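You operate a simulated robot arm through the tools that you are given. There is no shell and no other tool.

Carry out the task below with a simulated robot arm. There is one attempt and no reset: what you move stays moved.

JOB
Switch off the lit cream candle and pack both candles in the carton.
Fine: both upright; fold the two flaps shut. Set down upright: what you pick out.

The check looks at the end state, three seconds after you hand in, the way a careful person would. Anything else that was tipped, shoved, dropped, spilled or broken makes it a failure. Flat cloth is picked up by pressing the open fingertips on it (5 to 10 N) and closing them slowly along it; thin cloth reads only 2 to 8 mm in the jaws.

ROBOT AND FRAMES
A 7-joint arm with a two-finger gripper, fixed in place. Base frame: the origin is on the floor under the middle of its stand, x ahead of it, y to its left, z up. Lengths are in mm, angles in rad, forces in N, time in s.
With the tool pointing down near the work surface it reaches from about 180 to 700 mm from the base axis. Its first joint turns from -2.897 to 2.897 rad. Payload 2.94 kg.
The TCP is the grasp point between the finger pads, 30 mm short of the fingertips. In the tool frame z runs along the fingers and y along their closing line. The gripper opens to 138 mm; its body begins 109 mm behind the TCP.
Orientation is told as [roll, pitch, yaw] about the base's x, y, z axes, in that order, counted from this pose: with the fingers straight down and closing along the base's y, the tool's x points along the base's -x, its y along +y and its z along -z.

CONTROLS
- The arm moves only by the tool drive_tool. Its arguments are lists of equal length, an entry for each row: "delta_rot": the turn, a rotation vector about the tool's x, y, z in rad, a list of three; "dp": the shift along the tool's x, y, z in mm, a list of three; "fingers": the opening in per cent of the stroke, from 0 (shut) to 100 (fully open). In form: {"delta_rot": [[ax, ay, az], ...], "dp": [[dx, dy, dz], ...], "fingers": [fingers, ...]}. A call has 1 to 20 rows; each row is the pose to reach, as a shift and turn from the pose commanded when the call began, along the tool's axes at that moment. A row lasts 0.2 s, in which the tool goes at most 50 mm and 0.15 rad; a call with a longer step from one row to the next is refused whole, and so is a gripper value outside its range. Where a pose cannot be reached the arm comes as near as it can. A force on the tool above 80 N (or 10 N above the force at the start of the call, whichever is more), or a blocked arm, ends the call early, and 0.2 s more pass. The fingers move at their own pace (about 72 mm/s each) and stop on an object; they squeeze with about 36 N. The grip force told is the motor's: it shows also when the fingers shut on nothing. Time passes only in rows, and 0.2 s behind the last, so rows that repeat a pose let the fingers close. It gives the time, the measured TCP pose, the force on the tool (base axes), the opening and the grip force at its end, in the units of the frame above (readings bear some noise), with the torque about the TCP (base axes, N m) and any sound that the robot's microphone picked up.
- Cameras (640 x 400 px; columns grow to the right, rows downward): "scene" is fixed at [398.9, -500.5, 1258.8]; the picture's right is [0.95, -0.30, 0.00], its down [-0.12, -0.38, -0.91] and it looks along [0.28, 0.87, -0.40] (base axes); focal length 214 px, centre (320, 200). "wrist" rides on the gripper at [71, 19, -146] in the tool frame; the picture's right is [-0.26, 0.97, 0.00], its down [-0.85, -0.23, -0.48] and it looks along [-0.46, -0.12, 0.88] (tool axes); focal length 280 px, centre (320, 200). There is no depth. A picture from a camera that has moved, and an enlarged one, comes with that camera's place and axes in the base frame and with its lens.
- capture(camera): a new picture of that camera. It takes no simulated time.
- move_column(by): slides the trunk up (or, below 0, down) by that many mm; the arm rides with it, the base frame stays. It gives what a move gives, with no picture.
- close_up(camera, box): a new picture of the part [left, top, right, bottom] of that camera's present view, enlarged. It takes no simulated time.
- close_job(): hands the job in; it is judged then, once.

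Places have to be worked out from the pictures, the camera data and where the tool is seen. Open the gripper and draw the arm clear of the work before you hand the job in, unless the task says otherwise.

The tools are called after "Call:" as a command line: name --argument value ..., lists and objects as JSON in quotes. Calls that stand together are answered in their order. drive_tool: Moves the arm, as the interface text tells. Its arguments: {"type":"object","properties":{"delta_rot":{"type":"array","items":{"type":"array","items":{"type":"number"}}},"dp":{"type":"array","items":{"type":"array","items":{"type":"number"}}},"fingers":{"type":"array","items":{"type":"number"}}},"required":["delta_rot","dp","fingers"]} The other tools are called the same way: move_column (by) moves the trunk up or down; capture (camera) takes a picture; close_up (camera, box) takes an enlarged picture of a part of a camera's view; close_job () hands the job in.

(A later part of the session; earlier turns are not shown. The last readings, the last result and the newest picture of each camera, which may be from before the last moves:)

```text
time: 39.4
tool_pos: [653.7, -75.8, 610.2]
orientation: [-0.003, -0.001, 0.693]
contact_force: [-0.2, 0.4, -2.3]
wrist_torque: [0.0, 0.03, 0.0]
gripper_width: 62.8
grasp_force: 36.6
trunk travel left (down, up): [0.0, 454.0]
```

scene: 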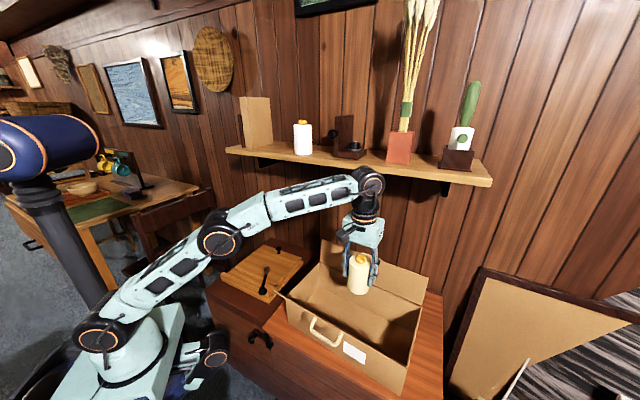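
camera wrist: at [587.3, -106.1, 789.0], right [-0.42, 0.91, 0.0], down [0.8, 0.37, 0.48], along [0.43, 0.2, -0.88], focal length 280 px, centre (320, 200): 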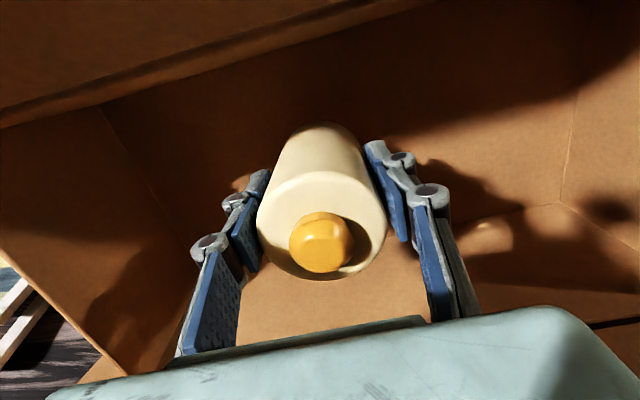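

Call:
close_up --camera "scene" --box '[290, 220, 410, 330]'

Call:
drive_tool --delta_rot '[[0, 0, 0], [0, 0, 0], [0, 0, 0]]' --dp '[[0, 0, 1], [0, 0, 2], [0, 0, 3]]' --fingers '[30, 30, 30]'

```text
3.64 times, centred on (350, 275) of scene
camera zoom: at [398.9, -500.5, 1258.8], right [0.95, -0.3, 0.0], down [-0.12, -0.38, -0.91], along [0.28, 0.87, -0.4], focal length 780 px, centre (211, -73)
```

zoom: 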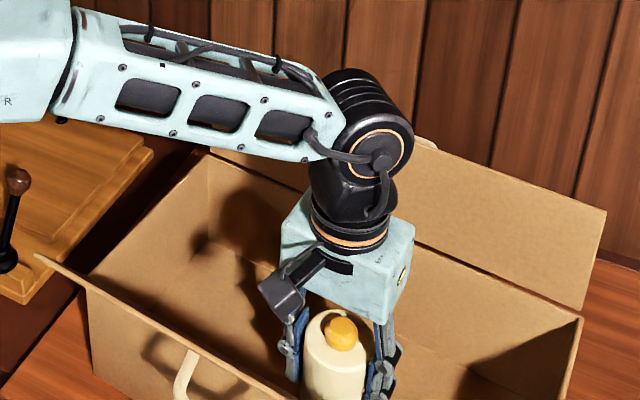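

```text
time: 40.1
tool_pos: [653.6, -74.8, 607.7]
orientation: [-0.001, -0.002, 0.695]
contact_force: [-0.1, -0.8, -2.8]
wrist_torque: [0.0, 0.03, -0.01]
gripper_width: 63.0
grasp_force: 35.9
trunk travel left (down, up): [0.0, 454.0]
```

No contact yet at TCP z=607.7; continuing in small steps.

Call:
drive_tool --delta_rot '[[0, 0, 0], [0, 0, 0], [0, 0, 0]]' --dp '[[0, 0, 1], [0, 0, 2], [0, 0, 3]]' --fingers '[30, 30, 30]'

Call:
drive_tool --delta_rot '[[0, 0, 0], [0, 0, 0], [0, 0, 0]]' --dp '[[0, 0, 1], [0, 0, 2], [0, 0, 2]]' --fingers '[30, 30, 30]'

```text
time: 41.0
tool_pos: [653.4, -74.2, 607.1]
orientation: [-0.006, -0.001, 0.695]
contact_force: [-2.2, -0.4, 5.5]
wrist_torque: [-0.25, 0.05, -0.09]
gripper_width: 62.7
grasp_force: 36.4
trunk travel left (down, up): [0.0, 454.0]
```

```text
time: 41.8
tool_pos: [653.0, -74.6, 607.1]
orientation: [-0.005, -0.005, 0.693]
contact_force: [-7.6, -0.9, 22.1]
wrist_torque: [-0.4, 0.48, -0.11]
gripper_width: 62.8
grasp_force: 35.8
trunk travel left (down, up): [0.0, 454.0]
```

Floor contact found at TCP z≈607. I'll ease off the pressing force before releasing.

Call:
drive_tool --delta_rot '[[0, 0, 0], [0, 0, 0], [0, 0, 0]]' --dp '[[0, 0, -2], [0, 0, -3.5], [0, 0, -3.5]]' --fingers '[30, 30, 30]'

```text
time: 42.5
tool_pos: [653.6, -74.6, 606.2]
orientation: [-0.002, -0.002, 0.695]
contact_force: [2.1, -1.3, 8.5]
wrist_torque: [-0.27, -0.29, -0.04]
gripper_width: 62.6
grasp_force: 36.3
trunk travel left (down, up): [0.0, 454.0]
```

The remaining push is small (8 N). I'll open the fingers gently to about 90 mm, holding position.

Call:
drive_tool --delta_rot '[[0, 0, 0], [0, 0, 0], [0, 0, 0], [0, 0, 0], [0, 0, 0], [0, 0, 0]]' --dp '[[0, 0, -1], [0, 0, -1], [0, 0, -1], [0, 0, -1], [0, 0, -1], [0, 0, -1]]' --fingers '[42, 47, 52, 58, 65, 68]'

Call:
capture --camera "wrist"

Call:
close_up --camera "scene" --box '[290, 220, 410, 330]'

```text
time: 44.0
tool_pos: [653.9, -74.1, 606.9]
orientation: [-0.003, -0.002, 0.695]
contact_force: [0.2, -0.3, 0.1]
wrist_torque: [0.01, 0.0, 0.02]
gripper_width: 94.0
grasp_force: 0.1
trunk travel left (down, up): [0.0, 454.0]
```

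```text
taken
camera wrist: at [586.8, -106.5, 752.7], right [-0.42, 0.91, 0.0], down [0.8, 0.37, 0.48], along [0.43, 0.2, -0.88], focal length 280 px, centre (320, 200)
```

wrist: 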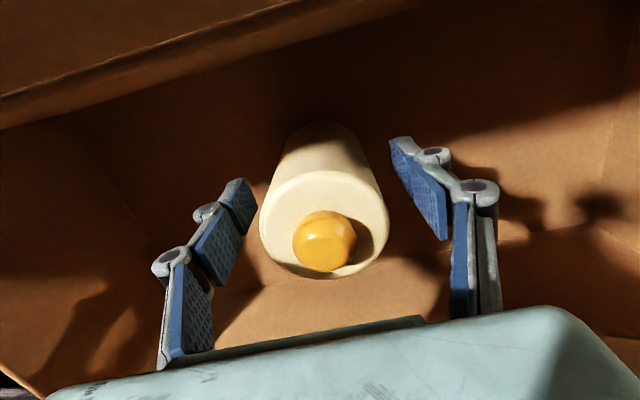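

```text
3.64 times, centred on (350, 275) of scene
camera zoom: at [398.9, -500.5, 1258.8], right [0.95, -0.3, 0.0], down [-0.12, -0.38, -0.91], along [0.28, 0.87, -0.4], focal length 780 px, centre (211, -73)
```

zoom: 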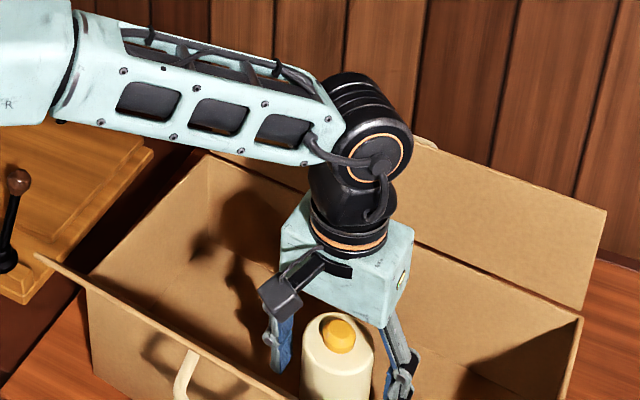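

The candle stands upright and is free. I'll raise the open gripper straight up out of the carton.

Call:
drive_tool --delta_rot '[[0, 0, 0], [0, 0, 0], [0, 0, 0], [0, 0, 0], [0, 0, 0], [0, 0, 0], [0, 0, 0], [0, 0, 0], [0, 0, 0], [0, 0, 0], [0, 0, 0]]' --dp '[[0, 0, -8], [0, 0, -20], [0, 0, -40], [0, 0, -60], [0, 0, -85], [0, 0, -110], [0, 0, -135], [0, 0, -160], [0, 0, -185], [0, 0, -205], [0, 0, -212]]' --fingers '[68, 68, 68, 68, 68, 68, 68, 68, 68, 68, 68]'

Call:
capture --camera "wrist"

Call:
capture --camera "scene"

```text
time: 46.4
tool_pos: [651.1, -74.5, 819.7]
orientation: [-0.001, -0.001, 0.696]
contact_force: [0.6, 0.1, -0.4]
wrist_torque: [0.01, 0.04, 0.0]
gripper_width: 93.8
grasp_force: 0.1
trunk travel left (down, up): [0.0, 454.0]
```

```text
taken
camera wrist: at [586.1, -106.3, 965.4], right [-0.42, 0.91, 0.0], down [0.8, 0.37, 0.48], along [0.43, 0.2, -0.88], focal length 280 px, centre (320, 200)
```

wrist: 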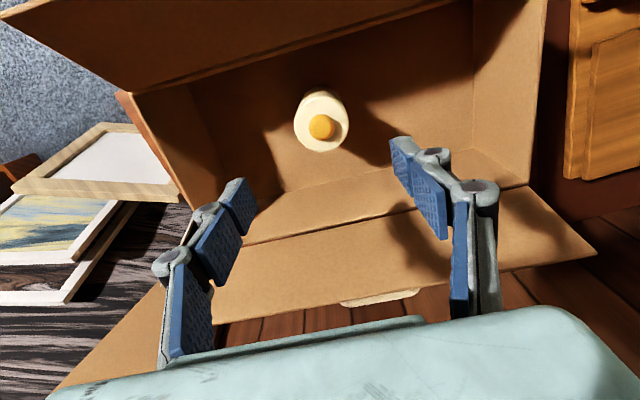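

```text
taken
```

scene: 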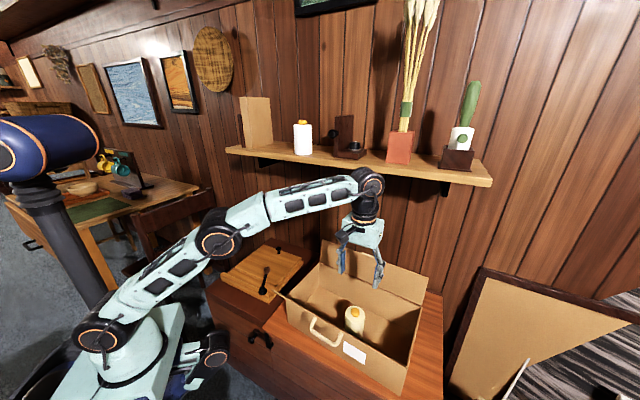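

The cream candle stands upright in the carton at about (653, −73). I'll retreat over the front flap (fingertips ≈ 790+, flap top ≈ 745) to the free area and then raise the trunk for the white candle.

Call:
drive_tool --delta_rot '[[0, 0, 0], [0, 0, 0], [0, 0, 0], [0, 0, 0], [0, 0, 0], [0, 0, 0], [0, 0, 0], [0, 0, 0], [0, 0, 0], [0, 0, 0], [0, 0, 0], [0, 0, 0], [0, 0, 0], [0, 0, 0]]' --dp '[[4, 11, -5], [12, 33, -12], [22, 61, -20], [32, 89, -28], [43, 119, -36], [54, 149, -40], [65, 179, -40], [76, 209, -40], [86, 238, -40], [96, 266, -40], [106, 294, -40], [116, 320, -40], [124, 342, -40], [124, 342, -40]]' --fingers '[68, 68, 68, 68, 68, 68, 68, 68, 68, 68, 68, 68, 68, 68]'

Call:
capture --camera "scene"

```text
time: 49.4
tool_pos: [342.9, 109.3, 839.0]
orientation: [0.031, 0.045, 0.692]
contact_force: [0.9, 0.3, -0.4]
wrist_torque: [-0.02, -0.02, 0.02]
gripper_width: 93.8
grasp_force: 0.0
trunk travel left (down, up): [0.0, 454.0]
```

```text
taken
```

scene: 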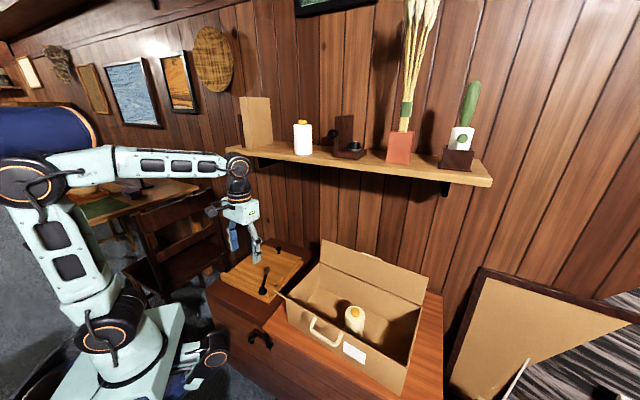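

Clear of the carton. Now the trunk goes up to work on the shelf again.

Call:
move_column --by 454

Call:
capture --camera "scene"

Call:
capture --camera "wrist"

```text
refused: 454 is not a number from -400 to 400
```

```text
taken
```

scene: 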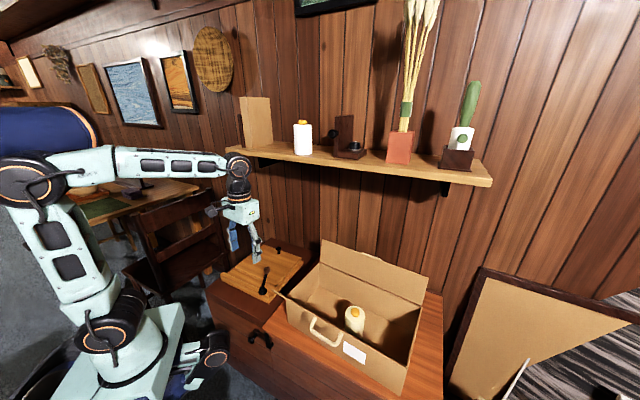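

```text
taken
camera wrist: at [284.1, 77.4, 989.6], right [-0.41, 0.91, 0.02], down [0.83, 0.37, 0.43], along [0.38, 0.19, -0.9], focal length 280 px, centre (320, 200)
```

wrist: 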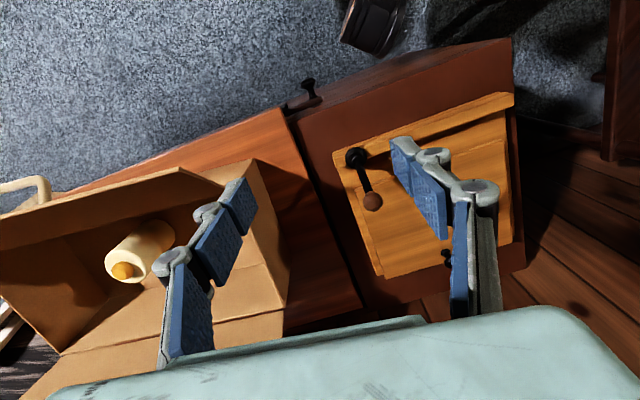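

The column accepts at most 400 mm per call, so I'll raise it in two calls. The gripper is 230 mm in front of the shelf edge, so the way up is clear.

Call:
move_column --by 300

Call:
move_column --by 140

Call:
capture --camera "scene"

Call:
capture --camera "wrist"

```text
time: 52.4
tool_pos: [341.2, 109.7, 1150.2]
orientation: [0.012, 0.021, 0.694]
contact_force: [0.3, 0.1, 0.1]
wrist_torque: [-0.02, -0.03, 0.0]
gripper_width: 94.0
grasp_force: 0.1
trunk travel left (down, up): [-300.0, 154.0]
```

```text
time: 54.0
tool_pos: [339.1, 107.5, 1293.1]
orientation: [0.008, 0.013, 0.694]
contact_force: [0.4, 0.3, 0.1]
wrist_torque: [0.0, 0.02, 0.03]
gripper_width: 94.0
grasp_force: 0.1
trunk travel left (down, up): [-440.0, 14.0]
```

```text
taken
```

scene: 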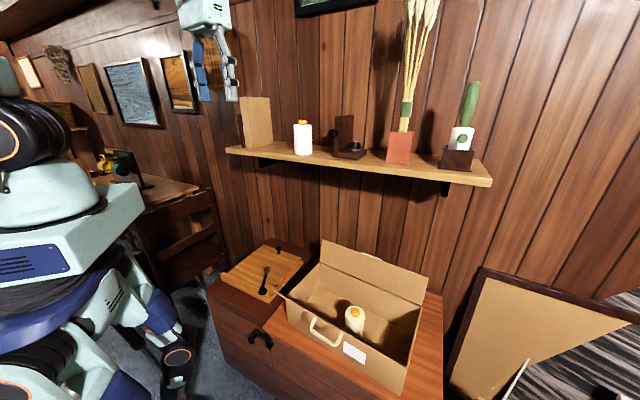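

```text
taken
camera wrist: at [275.8, 76.8, 1439.7], right [-0.42, 0.91, 0.0], down [0.81, 0.37, 0.46], along [0.42, 0.2, -0.89], focal length 280 px, centre (320, 200)
```

wrist: 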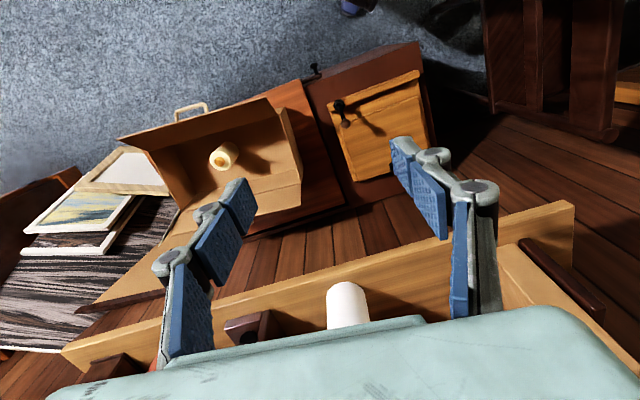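

The tool is at (339, 108, 1293), fingertips above candle height. I'll approach over the white candle (≈(578, 267)), stopping short of it to refine its place.

Call:
drive_tool --delta_rot '[[0.008, -0.013, 0], [0.008, -0.013, 0], [0.008, -0.013, 0], [0.008, -0.013, 0], [0.008, -0.013, 0], [0.008, -0.013, 0], [0.008, -0.013, 0], [0.008, -0.013, 0], [0.008, -0.013, 0]]' --dp '[[-10, -1, 0], [-35, -4, 0], [-62, -7, 0], [-90, -10, 0], [-118, -13, 0], [-146, -16, 0], [-170, -18, 0], [-185, -20, 0], [-185, -20, 0]]' --fingers '[75, 75, 75, 75, 75, 75, 75, 75, 75]'

Call:
capture --camera "wrist"

Call:
close_up --camera "scene" --box '[240, 60, 400, 160]'

```text
time: 56.0
tool_pos: [492.9, 211.5, 1298.7]
orientation: [-0.01, -0.014, 0.694]
contact_force: [0.5, 0.1, -0.7]
wrist_torque: [-0.01, 0.02, 0.0]
gripper_width: 103.3
grasp_force: 0.0
trunk travel left (down, up): [-440.0, 14.0]
```

```text
taken
camera wrist: at [424.5, 178.3, 1444.0], right [-0.42, 0.91, -0.01], down [0.79, 0.37, 0.49], along [0.45, 0.2, -0.87], focal length 280 px, centre (320, 200)
```

wrist: 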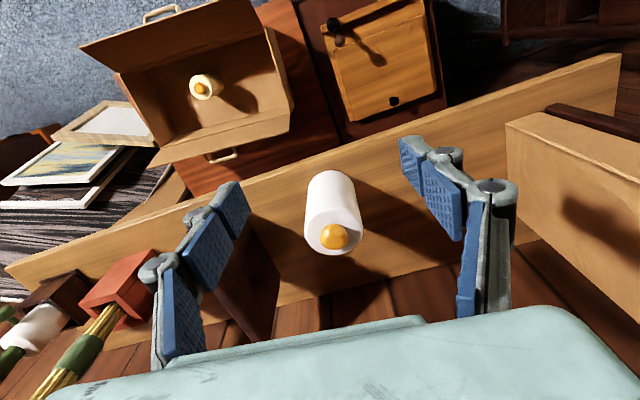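

```text
4.00 times, centred on (320, 110) of scene
camera zoom: at [398.9, -500.5, 1258.8], right [0.95, -0.3, 0.0], down [-0.12, -0.38, -0.91], along [0.28, 0.87, -0.4], focal length 858 px, centre (320, 560)
```

zoom: 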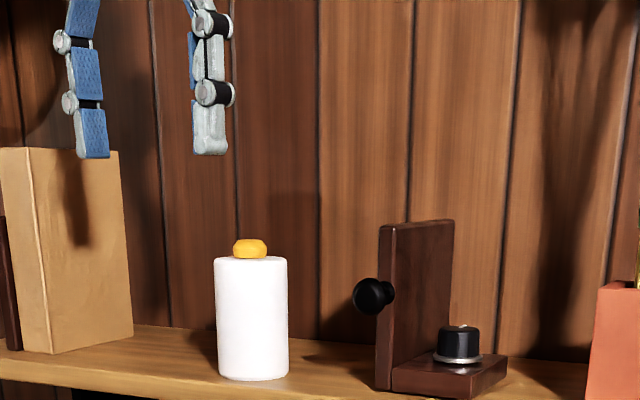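

Refined: the white candle is at about (579, 265.5). I'll move over it and level the tool, tips still above it.

Call:
drive_tool --delta_rot '[[-0.01, 0.014, 0], [-0.01, 0.014, 0], [-0.01, 0.014, 0], [-0.01, 0.014, 0], [-0.01, 0.014, 0], [-0.01, 0.014, 0]]' --dp '[[-15, -2, 10], [-40, -5, 25], [-65, -9, 38], [-88, -12, 38], [-100.5, -13.4, 38], [-100.5, -13.4, 38]]' --fingers '[72, 72, 72, 72, 72, 72]'

Call:
capture --camera "wrist"

Call:
close_up --camera "scene" --box '[240, 60, 400, 160]'

```text
time: 57.4
tool_pos: [579.8, 265.8, 1262.3]
orientation: [0.001, 0.0, 0.695]
contact_force: [-0.4, -1.0, 0.1]
wrist_torque: [0.0, 0.0, -0.01]
gripper_width: 99.6
grasp_force: 0.0
trunk travel left (down, up): [-440.0, 14.0]
```

```text
taken
camera wrist: at [513.2, 234.1, 1408.0], right [-0.42, 0.91, 0.0], down [0.8, 0.37, 0.48], along [0.43, 0.2, -0.88], focal length 280 px, centre (320, 200)
```

wrist: 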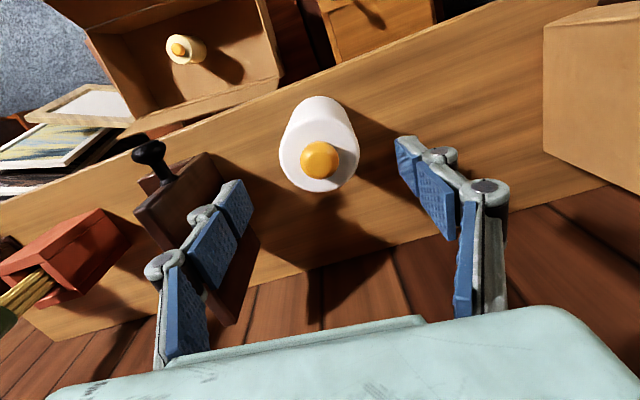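

```text
4.00 times, centred on (320, 110) of scene
camera zoom: at [398.9, -500.5, 1258.8], right [0.95, -0.3, 0.0], down [-0.12, -0.38, -0.91], along [0.28, 0.87, -0.4], focal length 858 px, centre (320, 560)
```

zoom: 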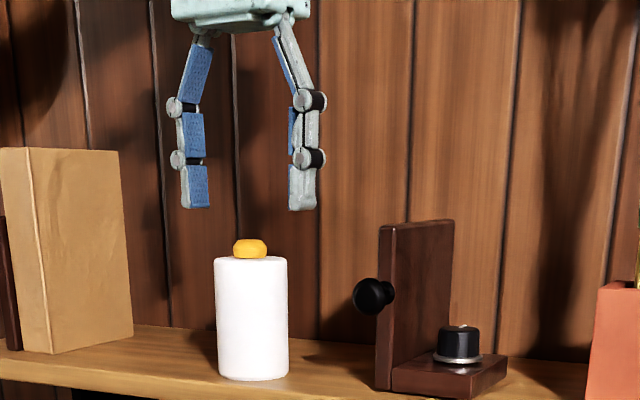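

Well centred over the white candle, with room to the bookend's knob on the right. Narrow the opening slightly and descend to grasp height.

Call:
drive_tool --delta_rot '[[0, 0, 0], [0, 0, 0], [0, 0, 0], [0, 0, 0], [0, 0, 0], [0, 0, 0], [0, 0, 0], [0, 0, 0]]' --dp '[[0, 0, 5], [0, 0, 20], [0, 0, 35], [0, 0, 50], [0, 0, 65], [0, 0, 80], [0, 0, 92], [0, 0, 99]]' --fingers '[66, 66, 66, 66, 66, 66, 66, 66]'

Call:
capture --camera "wrist"

Call:
close_up --camera "scene" --box '[240, 60, 400, 160]'

```text
time: 59.2
tool_pos: [580.7, 265.4, 1162.3]
orientation: [-0.001, 0.0, 0.694]
contact_force: [0.3, -0.4, -0.7]
wrist_torque: [0.05, 0.0, 0.03]
gripper_width: 91.0
grasp_force: 0.0
trunk travel left (down, up): [-440.0, 14.0]
```

```text
taken
camera wrist: at [514.0, 232.7, 1308.1], right [-0.42, 0.91, 0.0], down [0.8, 0.37, 0.48], along [0.43, 0.2, -0.88], focal length 280 px, centre (320, 200)
```

wrist: 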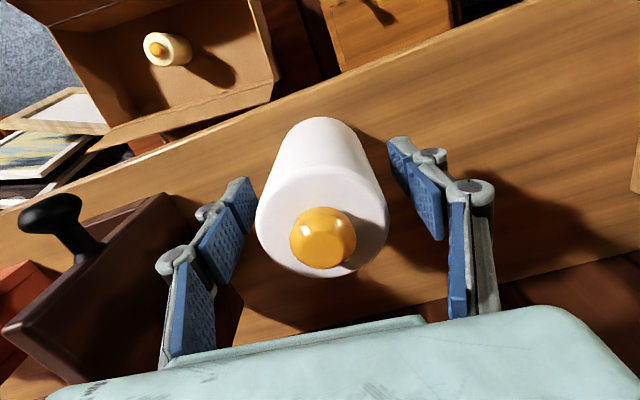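

```text
4.00 times, centred on (320, 110) of scene
camera zoom: at [398.9, -500.5, 1258.8], right [0.95, -0.3, 0.0], down [-0.12, -0.38, -0.91], along [0.28, 0.87, -0.4], focal length 858 px, centre (320, 560)
```

zoom: 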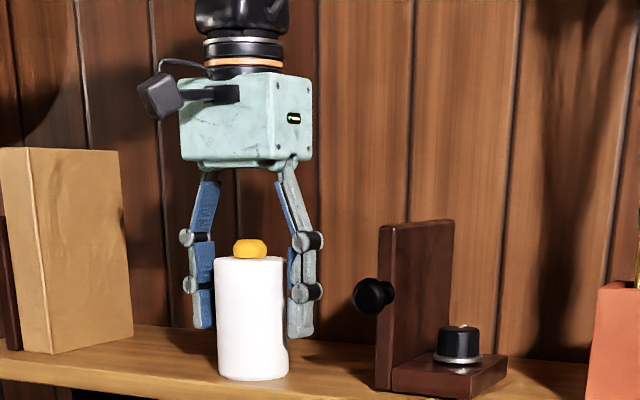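

The fingers straddle the white candle. Closing gently.

Call:
drive_tool --delta_rot '[[0, 0, 0], [0, 0, 0], [0, 0, 0], [0, 0, 0], [0, 0, 0], [0, 0, 0], [0, 0, 0]]' --dp '[[0, 0, 0], [0, 0, 0], [0, 0, 0], [0, 0, 0], [0, 0, 0], [0, 0, 0], [0, 0, 0]]' --fingers '[58, 54, 51, 48, 45, 38, 30]'

Call:
close_up --camera "scene" --box '[240, 60, 400, 160]'

```text
time: 60.8
tool_pos: [579.1, 265.5, 1163.2]
orientation: [-0.001, -0.002, 0.694]
contact_force: [-0.1, 0.4, 2.1]
wrist_torque: [0.09, 0.09, 0.0]
gripper_width: 62.7
grasp_force: 36.1
trunk travel left (down, up): [-440.0, 14.0]
```

```text
4.00 times, centred on (320, 110) of scene
camera zoom: at [398.9, -500.5, 1258.8], right [0.95, -0.3, 0.0], down [-0.12, -0.38, -0.91], along [0.28, 0.87, -0.4], focal length 858 px, centre (320, 560)
```

zoom: 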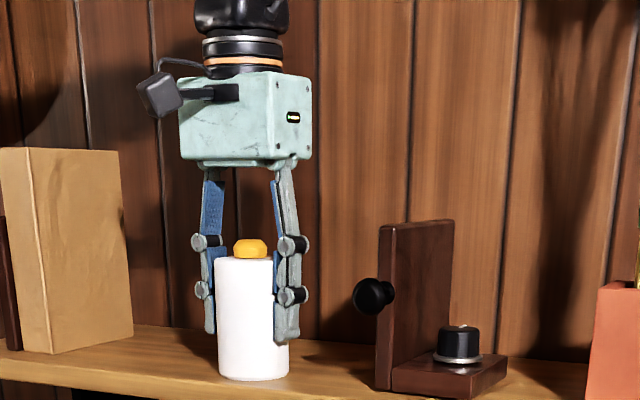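

Held at 62.7 mm. Lifting straight up first, then backing away from the shelf.

Call:
drive_tool --delta_rot '[[0, 0, 0], [0, 0, 0], [0, 0, 0], [0, 0, 0], [0, 0, 0], [0, 0, 0], [0, 0, 0], [0, 0, 0], [0, 0, 0], [0, 0, 0], [0, 0, 0], [0, 0, 0], [0, 0, 0], [0, 0, 0], [0, 0, 0], [0, 0, 0]]' --dp '[[0, 0, -5], [0, 0, -15], [0, 0, -30], [0, 0, -48], [0, 0, -60], [12, 1, -60], [37, 4, -60], [63, 7, -60], [90, 10, -60], [117, 13, -60], [144, 16, -60], [171, 19, -60], [198, 21, -60], [225, 24, -60], [245, 26, -60], [245, 26, -60]]' --fingers '[30, 30, 30, 30, 30, 30, 30, 30, 30, 30, 30, 30, 30, 30, 30, 30]'

Call:
capture --camera "scene"

Call:
capture --camera "wrist"

```text
time: 64.2
tool_pos: [375.1, 127.1, 1213.4]
orientation: [0.012, 0.018, 0.692]
contact_force: [0.2, -0.3, -3.4]
wrist_torque: [0.01, 0.01, -0.02]
gripper_width: 62.4
grasp_force: 35.8
trunk travel left (down, up): [-440.0, 14.0]
```

```text
taken
```

scene: 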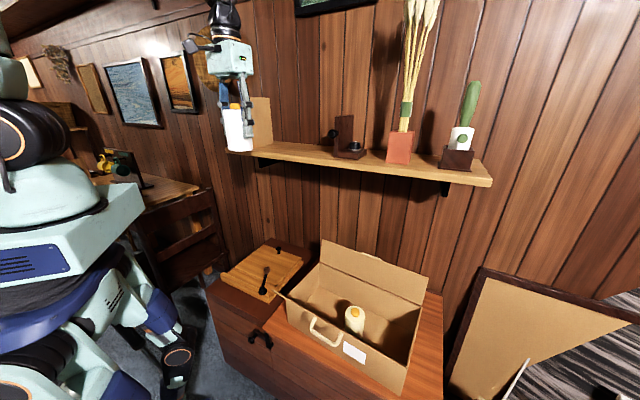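

```text
taken
camera wrist: at [311.4, 95.5, 1360.9], right [-0.41, 0.91, 0.01], down [0.81, 0.37, 0.46], along [0.41, 0.19, -0.89], focal length 280 px, centre (320, 200)
```

wrist: 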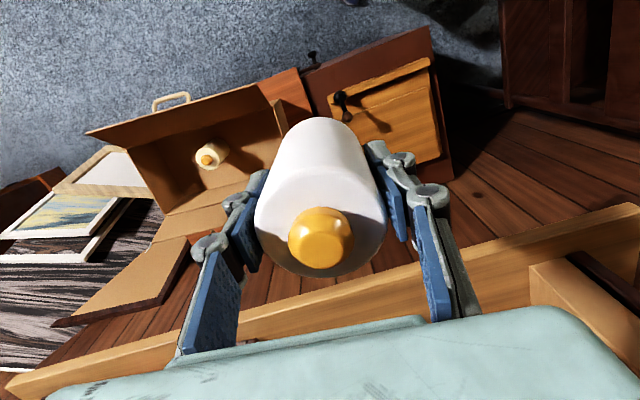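

Clear of the shelf and held upright. I'll raise slightly for margin, level it, then lower the trunk.

Call:
drive_tool --delta_rot '[[0.012, -0.018, 0], [0.012, -0.018, 0], [0.012, -0.018, 0]]' --dp '[[0, 0, -20], [0, 0, -40], [0, 0, -50]]' --fingers '[30, 30, 30]'

Call:
move_column --by -240

Call:
move_column --by -200

Call:
capture --camera "scene"

Call:
capture --camera "wrist"

```text
time: 65.0
tool_pos: [375.1, 128.2, 1263.2]
orientation: [0.002, 0.004, 0.694]
contact_force: [-0.6, -0.5, -3.2]
wrist_torque: [0.03, -0.03, 0.0]
gripper_width: 62.8
grasp_force: 35.4
trunk travel left (down, up): [-440.0, 14.0]
```

```text
time: 67.5
tool_pos: [376.8, 128.5, 1025.9]
orientation: [-0.006, -0.005, 0.695]
contact_force: [0.7, 0.5, -2.7]
wrist_torque: [0.03, -0.01, 0.03]
gripper_width: 62.8
grasp_force: 36.1
trunk travel left (down, up): [-200.0, 254.0]
```

```text
time: 69.7
tool_pos: [375.9, 129.6, 827.9]
orientation: [-0.005, -0.007, 0.695]
contact_force: [-0.4, -0.5, -2.3]
wrist_torque: [0.01, 0.0, -0.01]
gripper_width: 62.7
grasp_force: 36.6
trunk travel left (down, up): [0.0, 454.0]
```

```text
taken
```

scene: 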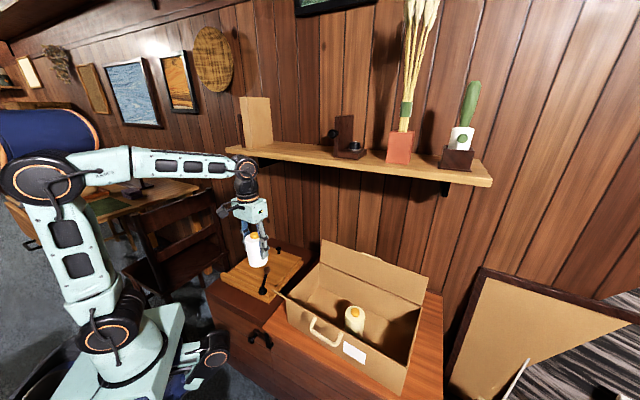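

```text
taken
camera wrist: at [308.1, 96.6, 974.0], right [-0.42, 0.91, 0.0], down [0.8, 0.37, 0.48], along [0.44, 0.2, -0.88], focal length 280 px, centre (320, 200)
```

wrist: 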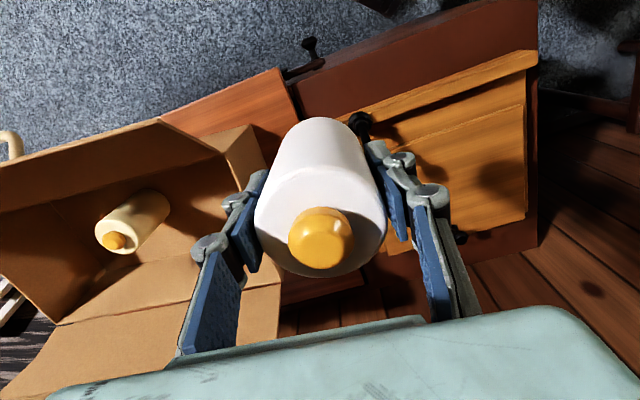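

Trunk is down, TCP (376, 130, 828), candle base ≈765. I'll bring it in over the carton's left end to about (575, 19), which leaves finger room to both the cream candle and the end wall.

Call:
drive_tool --delta_rot '[[-0.005, 0.007, 0], [-0.005, 0.007, 0], [-0.005, 0.007, 0], [-0.005, 0.007, 0], [-0.005, 0.007, 0], [-0.005, 0.007, 0], [-0.005, 0.007, 0], [-0.005, 0.007, 0], [-0.005, 0.007, 0], [-0.005, 0.007, 0], [-0.005, 0.007, 0]]' --dp '[[-4, -10, 0], [-13, -33, 0], [-22, -58, 0], [-32, -83, 0], [-42, -108, 0], [-52, -134, 0], [-62, -160, 0], [-71, -184, 0], [-78, -203, 0], [-82, -212.4, 0], [-82, -212.4, 0]]' --fingers '[30, 30, 30, 30, 30, 30, 30, 30, 30, 30, 30]'

Call:
capture --camera "scene"

Call:
capture --camera "wrist"

```text
time: 72.1
tool_pos: [574.6, 18.0, 838.2]
orientation: [-0.007, -0.011, 0.695]
contact_force: [-0.1, 0.0, -3.0]
wrist_torque: [-0.02, 0.02, -0.03]
gripper_width: 62.8
grasp_force: 35.9
trunk travel left (down, up): [0.0, 454.0]
```

```text
taken
```

scene: 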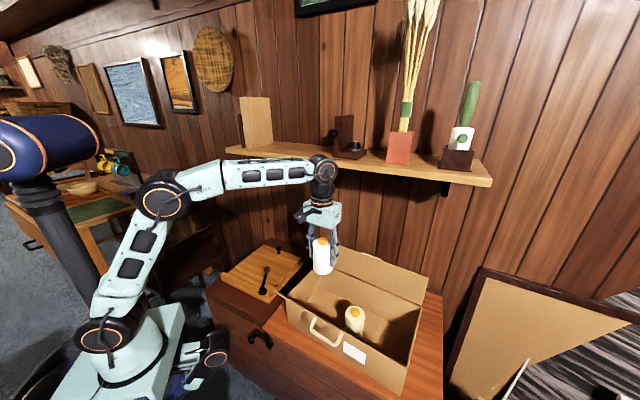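

```text
taken
camera wrist: at [506.0, -14.3, 983.4], right [-0.42, 0.91, 0.0], down [0.79, 0.36, 0.49], along [0.44, 0.2, -0.87], focal length 280 px, centre (320, 200)
```

wrist: 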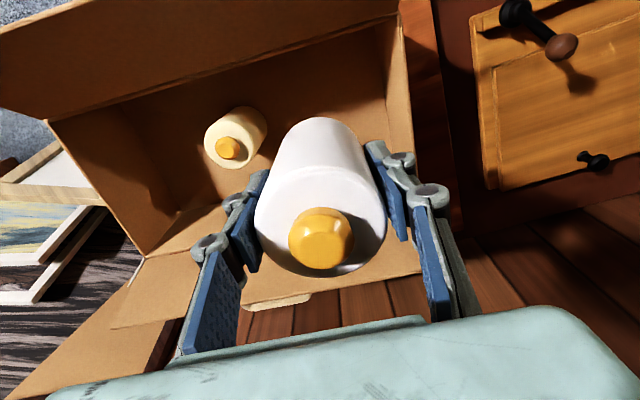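

Over the spot at (574.6, 18). I'll level the tool and lower into the carton to about 30 mm above the floor contact height (607).

Call:
drive_tool --delta_rot '[[-0.007, 0.011, 0], [-0.007, 0.011, 0], [-0.007, 0.011, 0], [-0.007, 0.011, 0], [-0.007, 0.011, 0], [-0.007, 0.011, 0], [-0.007, 0.011, 0], [-0.007, 0.011, 0], [-0.007, 0.011, 0], [-0.007, 0.011, 0], [-0.007, 0.011, 0]]' --dp '[[0, 0, 10], [0, 0, 30], [0, 0, 50], [0, 0, 70], [0, 0, 90], [0, 0, 110], [0, 0, 130], [0, 0, 150], [0, 0, 170], [0, 0, 188], [0, 0, 195]]' --fingers '[30, 30, 30, 30, 30, 30, 30, 30, 30, 30, 30]'

Call:
capture --camera "wrist"

Call:
close_up --camera "scene" --box '[240, 180, 448, 310]'

```text
time: 74.5
tool_pos: [577.3, 18.2, 642.4]
orientation: [-0.001, 0.0, 0.695]
contact_force: [-1.1, -0.5, -2.1]
wrist_torque: [0.01, -0.01, 0.0]
gripper_width: 62.9
grasp_force: 35.6
trunk travel left (down, up): [0.0, 454.0]
```

```text
taken
camera wrist: at [510.4, -14.1, 787.5], right [-0.42, 0.91, 0.0], down [0.8, 0.37, 0.48], along [0.43, 0.2, -0.88], focal length 280 px, centre (320, 200)
```

wrist: 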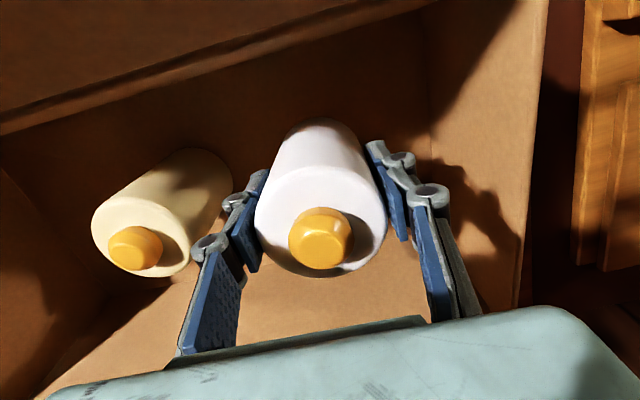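

```text
3.08 times, centred on (344, 245) of scene
camera zoom: at [398.9, -500.5, 1258.8], right [0.95, -0.3, 0.0], down [-0.12, -0.38, -0.91], along [0.28, 0.87, -0.4], focal length 660 px, centre (246, 62)
```

zoom: 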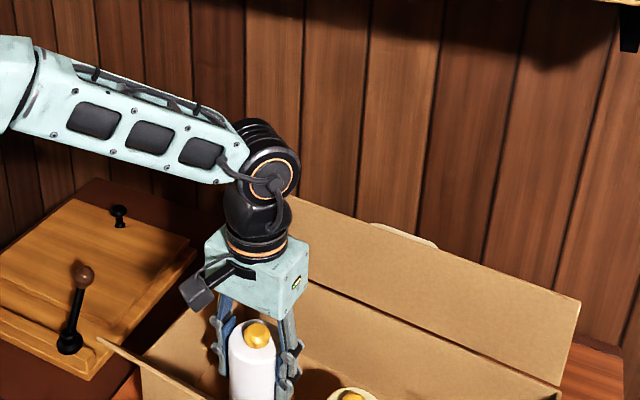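

Spacing to the cream candle is about 119 mm between centres. Lower further, then slowly to the floor.

Call:
drive_tool --delta_rot '[[0, 0, 0], [0, 0, 0], [0, 0, 0], [0, 0, 0], [0, 0, 0], [0, 0, 0], [0, 0, 0]]' --dp '[[0, 0, 5], [0, 0, 11], [0, 0, 17], [0, 0, 23], [0, 0, 27], [0, 0, 30], [0, 0, 31]]' --fingers '[30, 30, 30, 30, 30, 30, 30]'

Call:
drive_tool --delta_rot '[[0, 0, 0], [0, 0, 0], [0, 0, 0]]' --dp '[[0, 0, 1], [0, 0, 2], [0, 0, 3]]' --fingers '[30, 30, 30]'

```text
time: 76.1
tool_pos: [576.6, 19.6, 611.9]
orientation: [-0.001, -0.001, 0.696]
contact_force: [1.1, -0.4, -2.7]
wrist_torque: [0.0, 0.01, 0.01]
gripper_width: 62.7
grasp_force: 36.0
trunk travel left (down, up): [0.0, 454.0]
```

```text
time: 76.9
tool_pos: [577.5, 19.2, 608.7]
orientation: [0.001, 0.0, 0.696]
contact_force: [0.3, 0.4, -2.3]
wrist_torque: [-0.02, -0.01, 0.01]
gripper_width: 62.9
grasp_force: 36.0
trunk travel left (down, up): [0.0, 454.0]
```

Just above the floor; two more small steps.

Call:
drive_tool --delta_rot '[[0, 0, 0], [0, 0, 0], [0, 0, 0]]' --dp '[[0, 0, 1], [0, 0, 2], [0, 0, 2]]' --fingers '[30, 30, 30]'

Call:
drive_tool --delta_rot '[[0, 0, 0], [0, 0, 0]]' --dp '[[0, 0, 1], [0, 0, 1]]' --fingers '[30, 30]'

```text
time: 77.7
tool_pos: [576.7, 19.2, 605.7]
orientation: [0.0, -0.001, 0.694]
contact_force: [1.0, -0.8, -1.8]
wrist_torque: [-0.01, -0.03, -0.02]
gripper_width: 62.5
grasp_force: 35.8
trunk travel left (down, up): [0.0, 454.0]
```

```text
time: 78.3
tool_pos: [577.0, 19.3, 605.0]
orientation: [0.002, -0.001, 0.693]
contact_force: [-2.9, -1.3, 5.3]
wrist_torque: [0.07, 0.08, 0.06]
gripper_width: 62.8
grasp_force: 35.9
trunk travel left (down, up): [0.0, 454.0]
```

Contact with the floor (force now +5 N). Releasing gently with limited opening.

Call:
drive_tool --delta_rot '[[0, 0, 0], [0, 0, 0], [0, 0, 0], [0, 0, 0], [0, 0, 0], [0, 0, 0]]' --dp '[[0, 0, 0], [0, 0, 0], [0, 0, 0], [0, 0, 0], [0, 0, 0], [0, 0, 0]]' --fingers '[43, 47, 51, 55, 58, 60]'

Call:
capture --camera "wrist"

Call:
close_up --camera "scene" --box '[270, 220, 430, 350]'

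```text
time: 79.7
tool_pos: [576.4, 17.9, 605.2]
orientation: [0.002, 0.0, 0.694]
contact_force: [0.3, 0.6, 0.3]
wrist_torque: [-0.01, 0.02, 0.02]
gripper_width: 82.7
grasp_force: 0.1
trunk travel left (down, up): [0.0, 454.0]
```

```text
taken
camera wrist: at [510.0, -13.6, 750.7], right [-0.42, 0.91, 0.0], down [0.8, 0.37, 0.48], along [0.43, 0.2, -0.88], focal length 280 px, centre (320, 200)
```

wrist: 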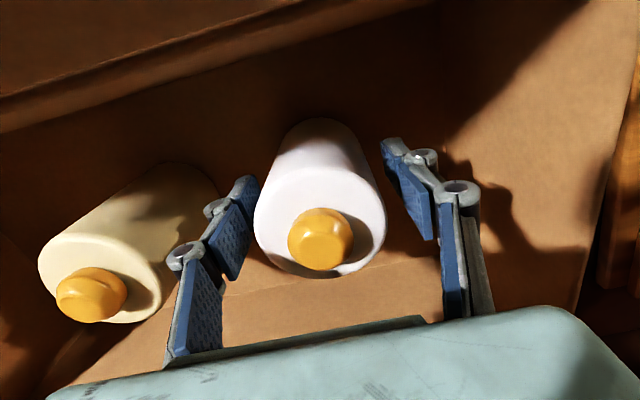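

```text
3.08 times, centred on (350, 285) of scene
camera zoom: at [398.9, -500.5, 1258.8], right [0.95, -0.3, 0.0], down [-0.12, -0.38, -0.91], along [0.28, 0.87, -0.4], focal length 660 px, centre (228, -62)
```

zoom: 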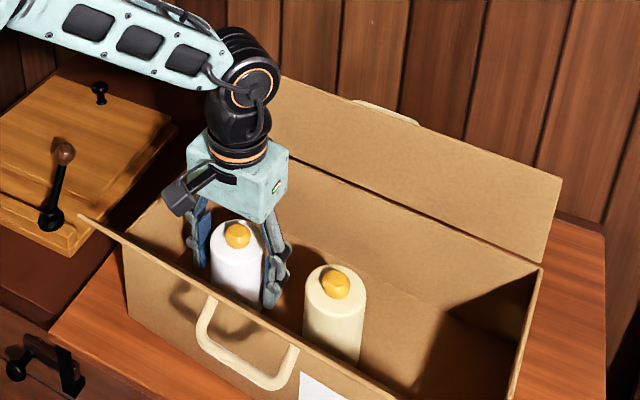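

Both candles stand upright with the white one released. Raising the gripper straight out.

Call:
drive_tool --delta_rot '[[0, 0, 0], [0, 0, 0], [0, 0, 0], [0, 0, 0], [0, 0, 0], [0, 0, 0], [0, 0, 0], [0, 0, 0], [0, 0, 0], [0, 0, 0], [0, 0, 0]]' --dp '[[0, 0, -5], [0, 0, -15], [0, 0, -30], [0, 0, -50], [0, 0, -75], [0, 0, -100], [0, 0, -130], [0, 0, -160], [0, 0, -190], [0, 0, -220], [0, 0, -240]]' --fingers '[60, 60, 60, 60, 60, 60, 60, 60, 60, 60, 60]'

Call:
capture --camera "wrist"

Call:
close_up --camera "scene" --box '[200, 200, 456, 400]'

```text
time: 82.1
tool_pos: [575.1, 18.1, 847.2]
orientation: [0.001, 0.001, 0.693]
contact_force: [0.2, 0.1, -0.4]
wrist_torque: [0.02, 0.01, 0.0]
gripper_width: 82.8
grasp_force: 0.1
trunk travel left (down, up): [0.0, 454.0]
```

```text
taken
camera wrist: at [509.0, -14.1, 992.0], right [-0.42, 0.91, 0.0], down [0.8, 0.37, 0.48], along [0.43, 0.2, -0.88], focal length 280 px, centre (320, 200)
```

wrist: 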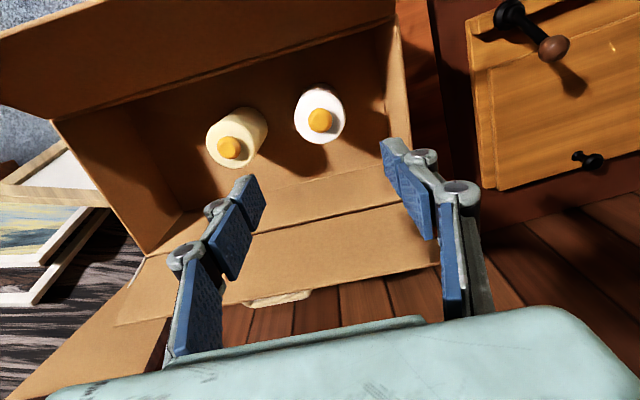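

```text
2.00 times, centred on (328, 300) of scene
camera zoom: at [398.9, -500.5, 1258.8], right [0.95, -0.3, 0.0], down [-0.12, -0.38, -0.91], along [0.28, 0.87, -0.4], focal length 429 px, centre (304, 0)
```

zoom: 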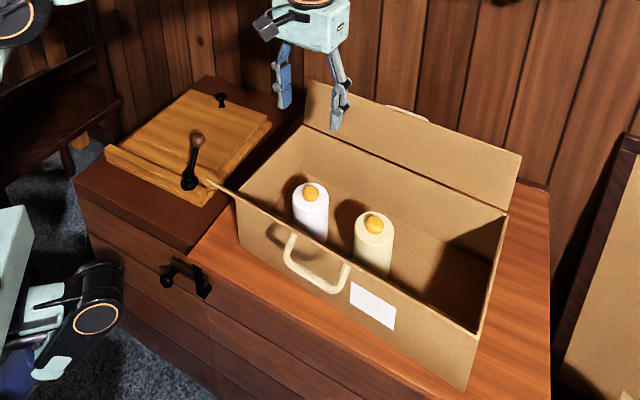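

Both candles stand upright in the carton, tops below the rim. Next is the front flap, leaning outwards about 35°. I'll close the fingers and go over it to the outside front at about (464, −129), staying above the flap top.

Call:
drive_tool --delta_rot '[[0, 0, 0], [0, 0, 0], [0, 0, 0], [0, 0, 0], [0, 0, 0], [0, 0, 0], [0, 0, 0], [0, 0, 0], [0, 0, 0]]' --dp '[[10, -2, 0], [35, -8, 0], [60, -14, 0], [86, -20, 0], [112, -26, 0], [138, -32, 0], [162, -38, 0], [179, -42, 0], [179, -42, 0]]' --fingers '[40, 0, 0, 0, 0, 0, 0, 0, 0]'

Call:
capture --camera "wrist"

Call:
capture --camera "scene"

```text
time: 84.1
tool_pos: [463.5, -130.4, 844.4]
orientation: [0.0, 0.0, 0.695]
contact_force: [-0.5, 0.6, 0.5]
wrist_torque: [-0.02, -0.02, 0.0]
gripper_width: 0.1
grasp_force: 28.6
trunk travel left (down, up): [0.0, 454.0]
```

```text
taken
camera wrist: at [397.9, -161.7, 989.5], right [-0.42, 0.91, 0.0], down [0.8, 0.37, 0.48], along [0.43, 0.2, -0.88], focal length 280 px, centre (320, 200)
```

wrist: 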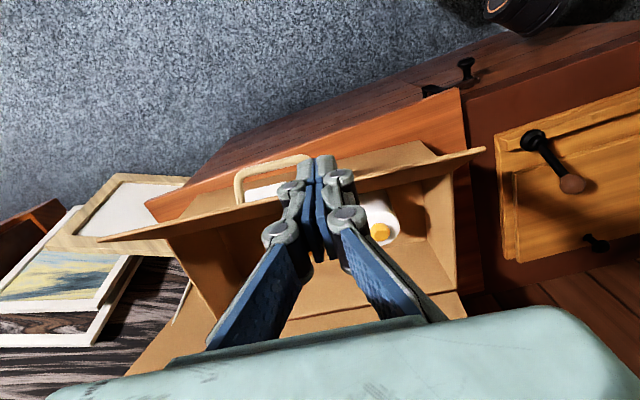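

```text
taken
```

scene: 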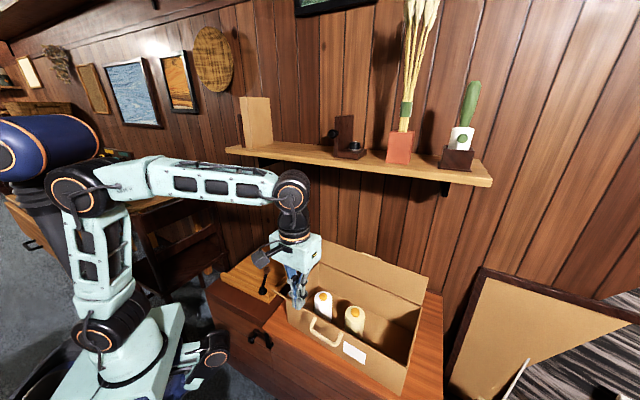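

The fingertips are about 40 mm outside the flap's top edge (edge at n'≈−160, z≈750). I'll lower to TCP z≈730, so tips are at z≈700, outside the flap and above the handle.

Call:
drive_tool --delta_rot '[[0, 0, 0], [0, 0, 0], [0, 0, 0], [0, 0, 0], [0, 0, 0], [0, 0, 0], [0, 0, 0]]' --dp '[[0, 0, 15], [0, 0, 35], [0, 0, 55], [0, 0, 75], [0, 0, 95], [0, 0, 108], [0, 0, 114]]' --fingers '[0, 0, 0, 0, 0, 0, 0]'

Call:
capture --camera "wrist"

Call:
close_up --camera "scene" --box '[240, 200, 448, 400]'

```text
time: 85.7
tool_pos: [465.9, -128.6, 731.0]
orientation: [0.0, 0.0, 0.696]
contact_force: [-0.8, 0.7, -0.7]
wrist_torque: [0.0, -0.05, -0.01]
gripper_width: 0.1
grasp_force: 28.4
trunk travel left (down, up): [0.0, 454.0]
```

```text
taken
camera wrist: at [400.4, -161.0, 876.8], right [-0.42, 0.91, 0.0], down [0.8, 0.37, 0.48], along [0.43, 0.2, -0.88], focal length 280 px, centre (320, 200)
```

wrist: 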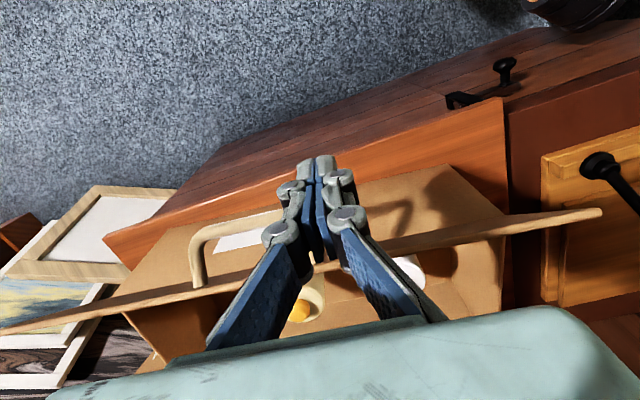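

```text
2.00 times, centred on (344, 300) of scene
camera zoom: at [398.9, -500.5, 1258.8], right [0.95, -0.3, 0.0], down [-0.12, -0.38, -0.91], along [0.28, 0.87, -0.4], focal length 429 px, centre (272, 0)
```

zoom: 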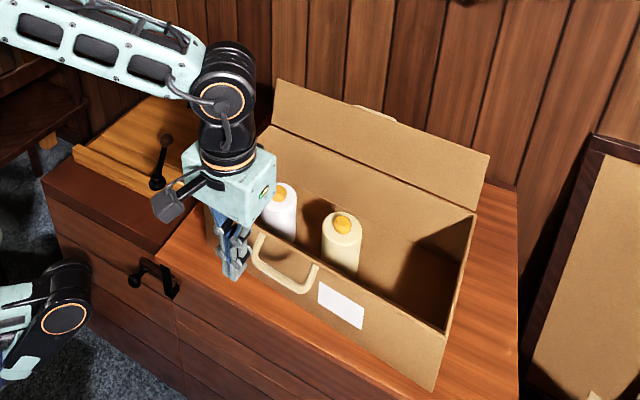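

The finger is outside the flap. Pushing inwards (tool −x) 45 mm in small steps and watching the force.

Call:
drive_tool --delta_rot '[[0, 0, 0], [0, 0, 0], [0, 0, 0], [0, 0, 0], [0, 0, 0], [0, 0, 0], [0, 0, 0]]' --dp '[[-8, 0, 0], [-16, 0, 0], [-23, 0, 0], [-29, 0, 0], [-35, 0, 0], [-40, 0, 0], [-45, 0, 0]]' --fingers '[0, 0, 0, 0, 0, 0, 0]'

Call:
capture --camera "wrist"

Call:
close_up --camera "scene" --box '[240, 200, 448, 400]'

```text
time: 87.3
tool_pos: [501.0, -98.3, 731.8]
orientation: [-0.001, 0.0, 0.695]
contact_force: [0.1, 0.0, 1.1]
wrist_torque: [-0.01, 0.02, 0.01]
gripper_width: 0.0
grasp_force: 28.8
trunk travel left (down, up): [0.0, 454.0]
```

```text
taken
camera wrist: at [434.2, -131.2, 876.8], right [-0.42, 0.91, 0.0], down [0.8, 0.37, 0.48], along [0.43, 0.2, -0.88], focal length 280 px, centre (320, 200)
```

wrist: 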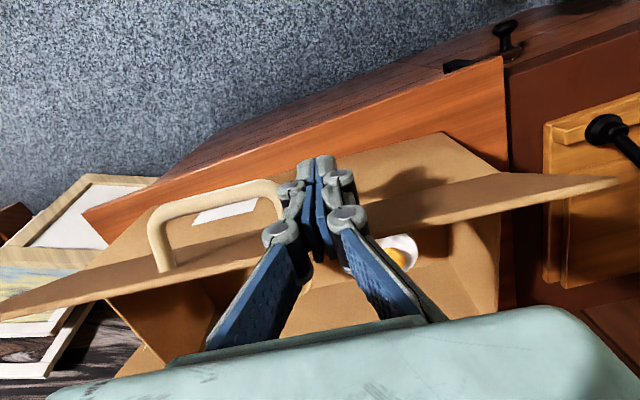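

```text
2.00 times, centred on (344, 300) of scene
camera zoom: at [398.9, -500.5, 1258.8], right [0.95, -0.3, 0.0], down [-0.12, -0.38, -0.91], along [0.28, 0.87, -0.4], focal length 429 px, centre (272, 0)
```

zoom: 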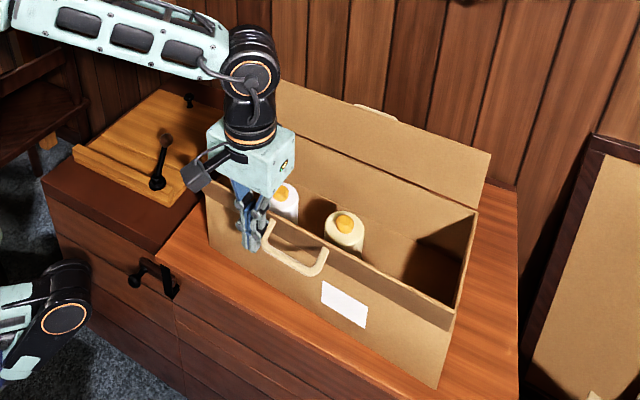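

The flap follows freely with almost no force. I'll keep pushing inward.

Call:
drive_tool --delta_rot '[[0, 0, 0], [0, 0, 0], [0, 0, 0], [0, 0, 0], [0, 0, 0], [0, 0, 0], [0, 0, 0], [0, 0, 0]]' --dp '[[-7, 0, 0], [-14, 0, 0], [-21, 0, 0], [-28, 0, 0], [-35, 0, 0], [-42, 0, 0], [-49, 0, 0], [-55, 0, 0]]' --fingers '[0, 0, 0, 0, 0, 0, 0, 0]'

Call:
capture --camera "wrist"

Call:
close_up --camera "scene" --box '[240, 200, 448, 400]'

```text
time: 89.1
tool_pos: [543.3, -63.2, 731.2]
orientation: [0.002, 0.0, 0.693]
contact_force: [-3.3, 0.0, -1.2]
wrist_torque: [-0.11, 0.13, 0.02]
gripper_width: 5.8
grasp_force: 28.2
trunk travel left (down, up): [0.0, 454.0]
```

```text
taken
camera wrist: at [476.7, -96.6, 877.0], right [-0.42, 0.91, 0.0], down [0.8, 0.37, 0.48], along [0.43, 0.2, -0.88], focal length 280 px, centre (320, 200)
```

wrist: 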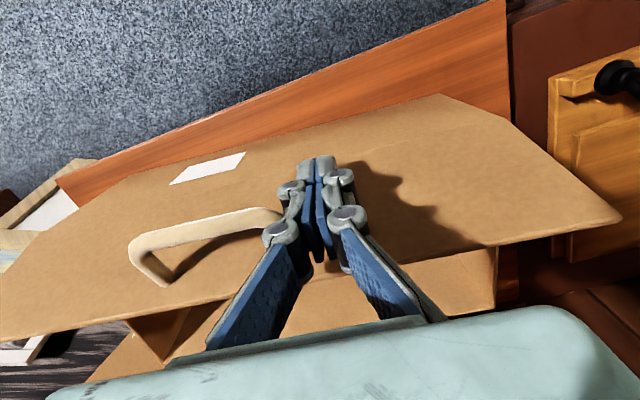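

```text
2.00 times, centred on (344, 300) of scene
camera zoom: at [398.9, -500.5, 1258.8], right [0.95, -0.3, 0.0], down [-0.12, -0.38, -0.91], along [0.28, 0.87, -0.4], focal length 429 px, centre (272, 0)
```

zoom: 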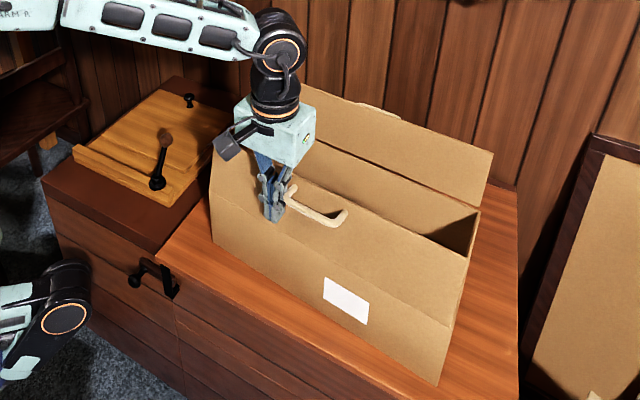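

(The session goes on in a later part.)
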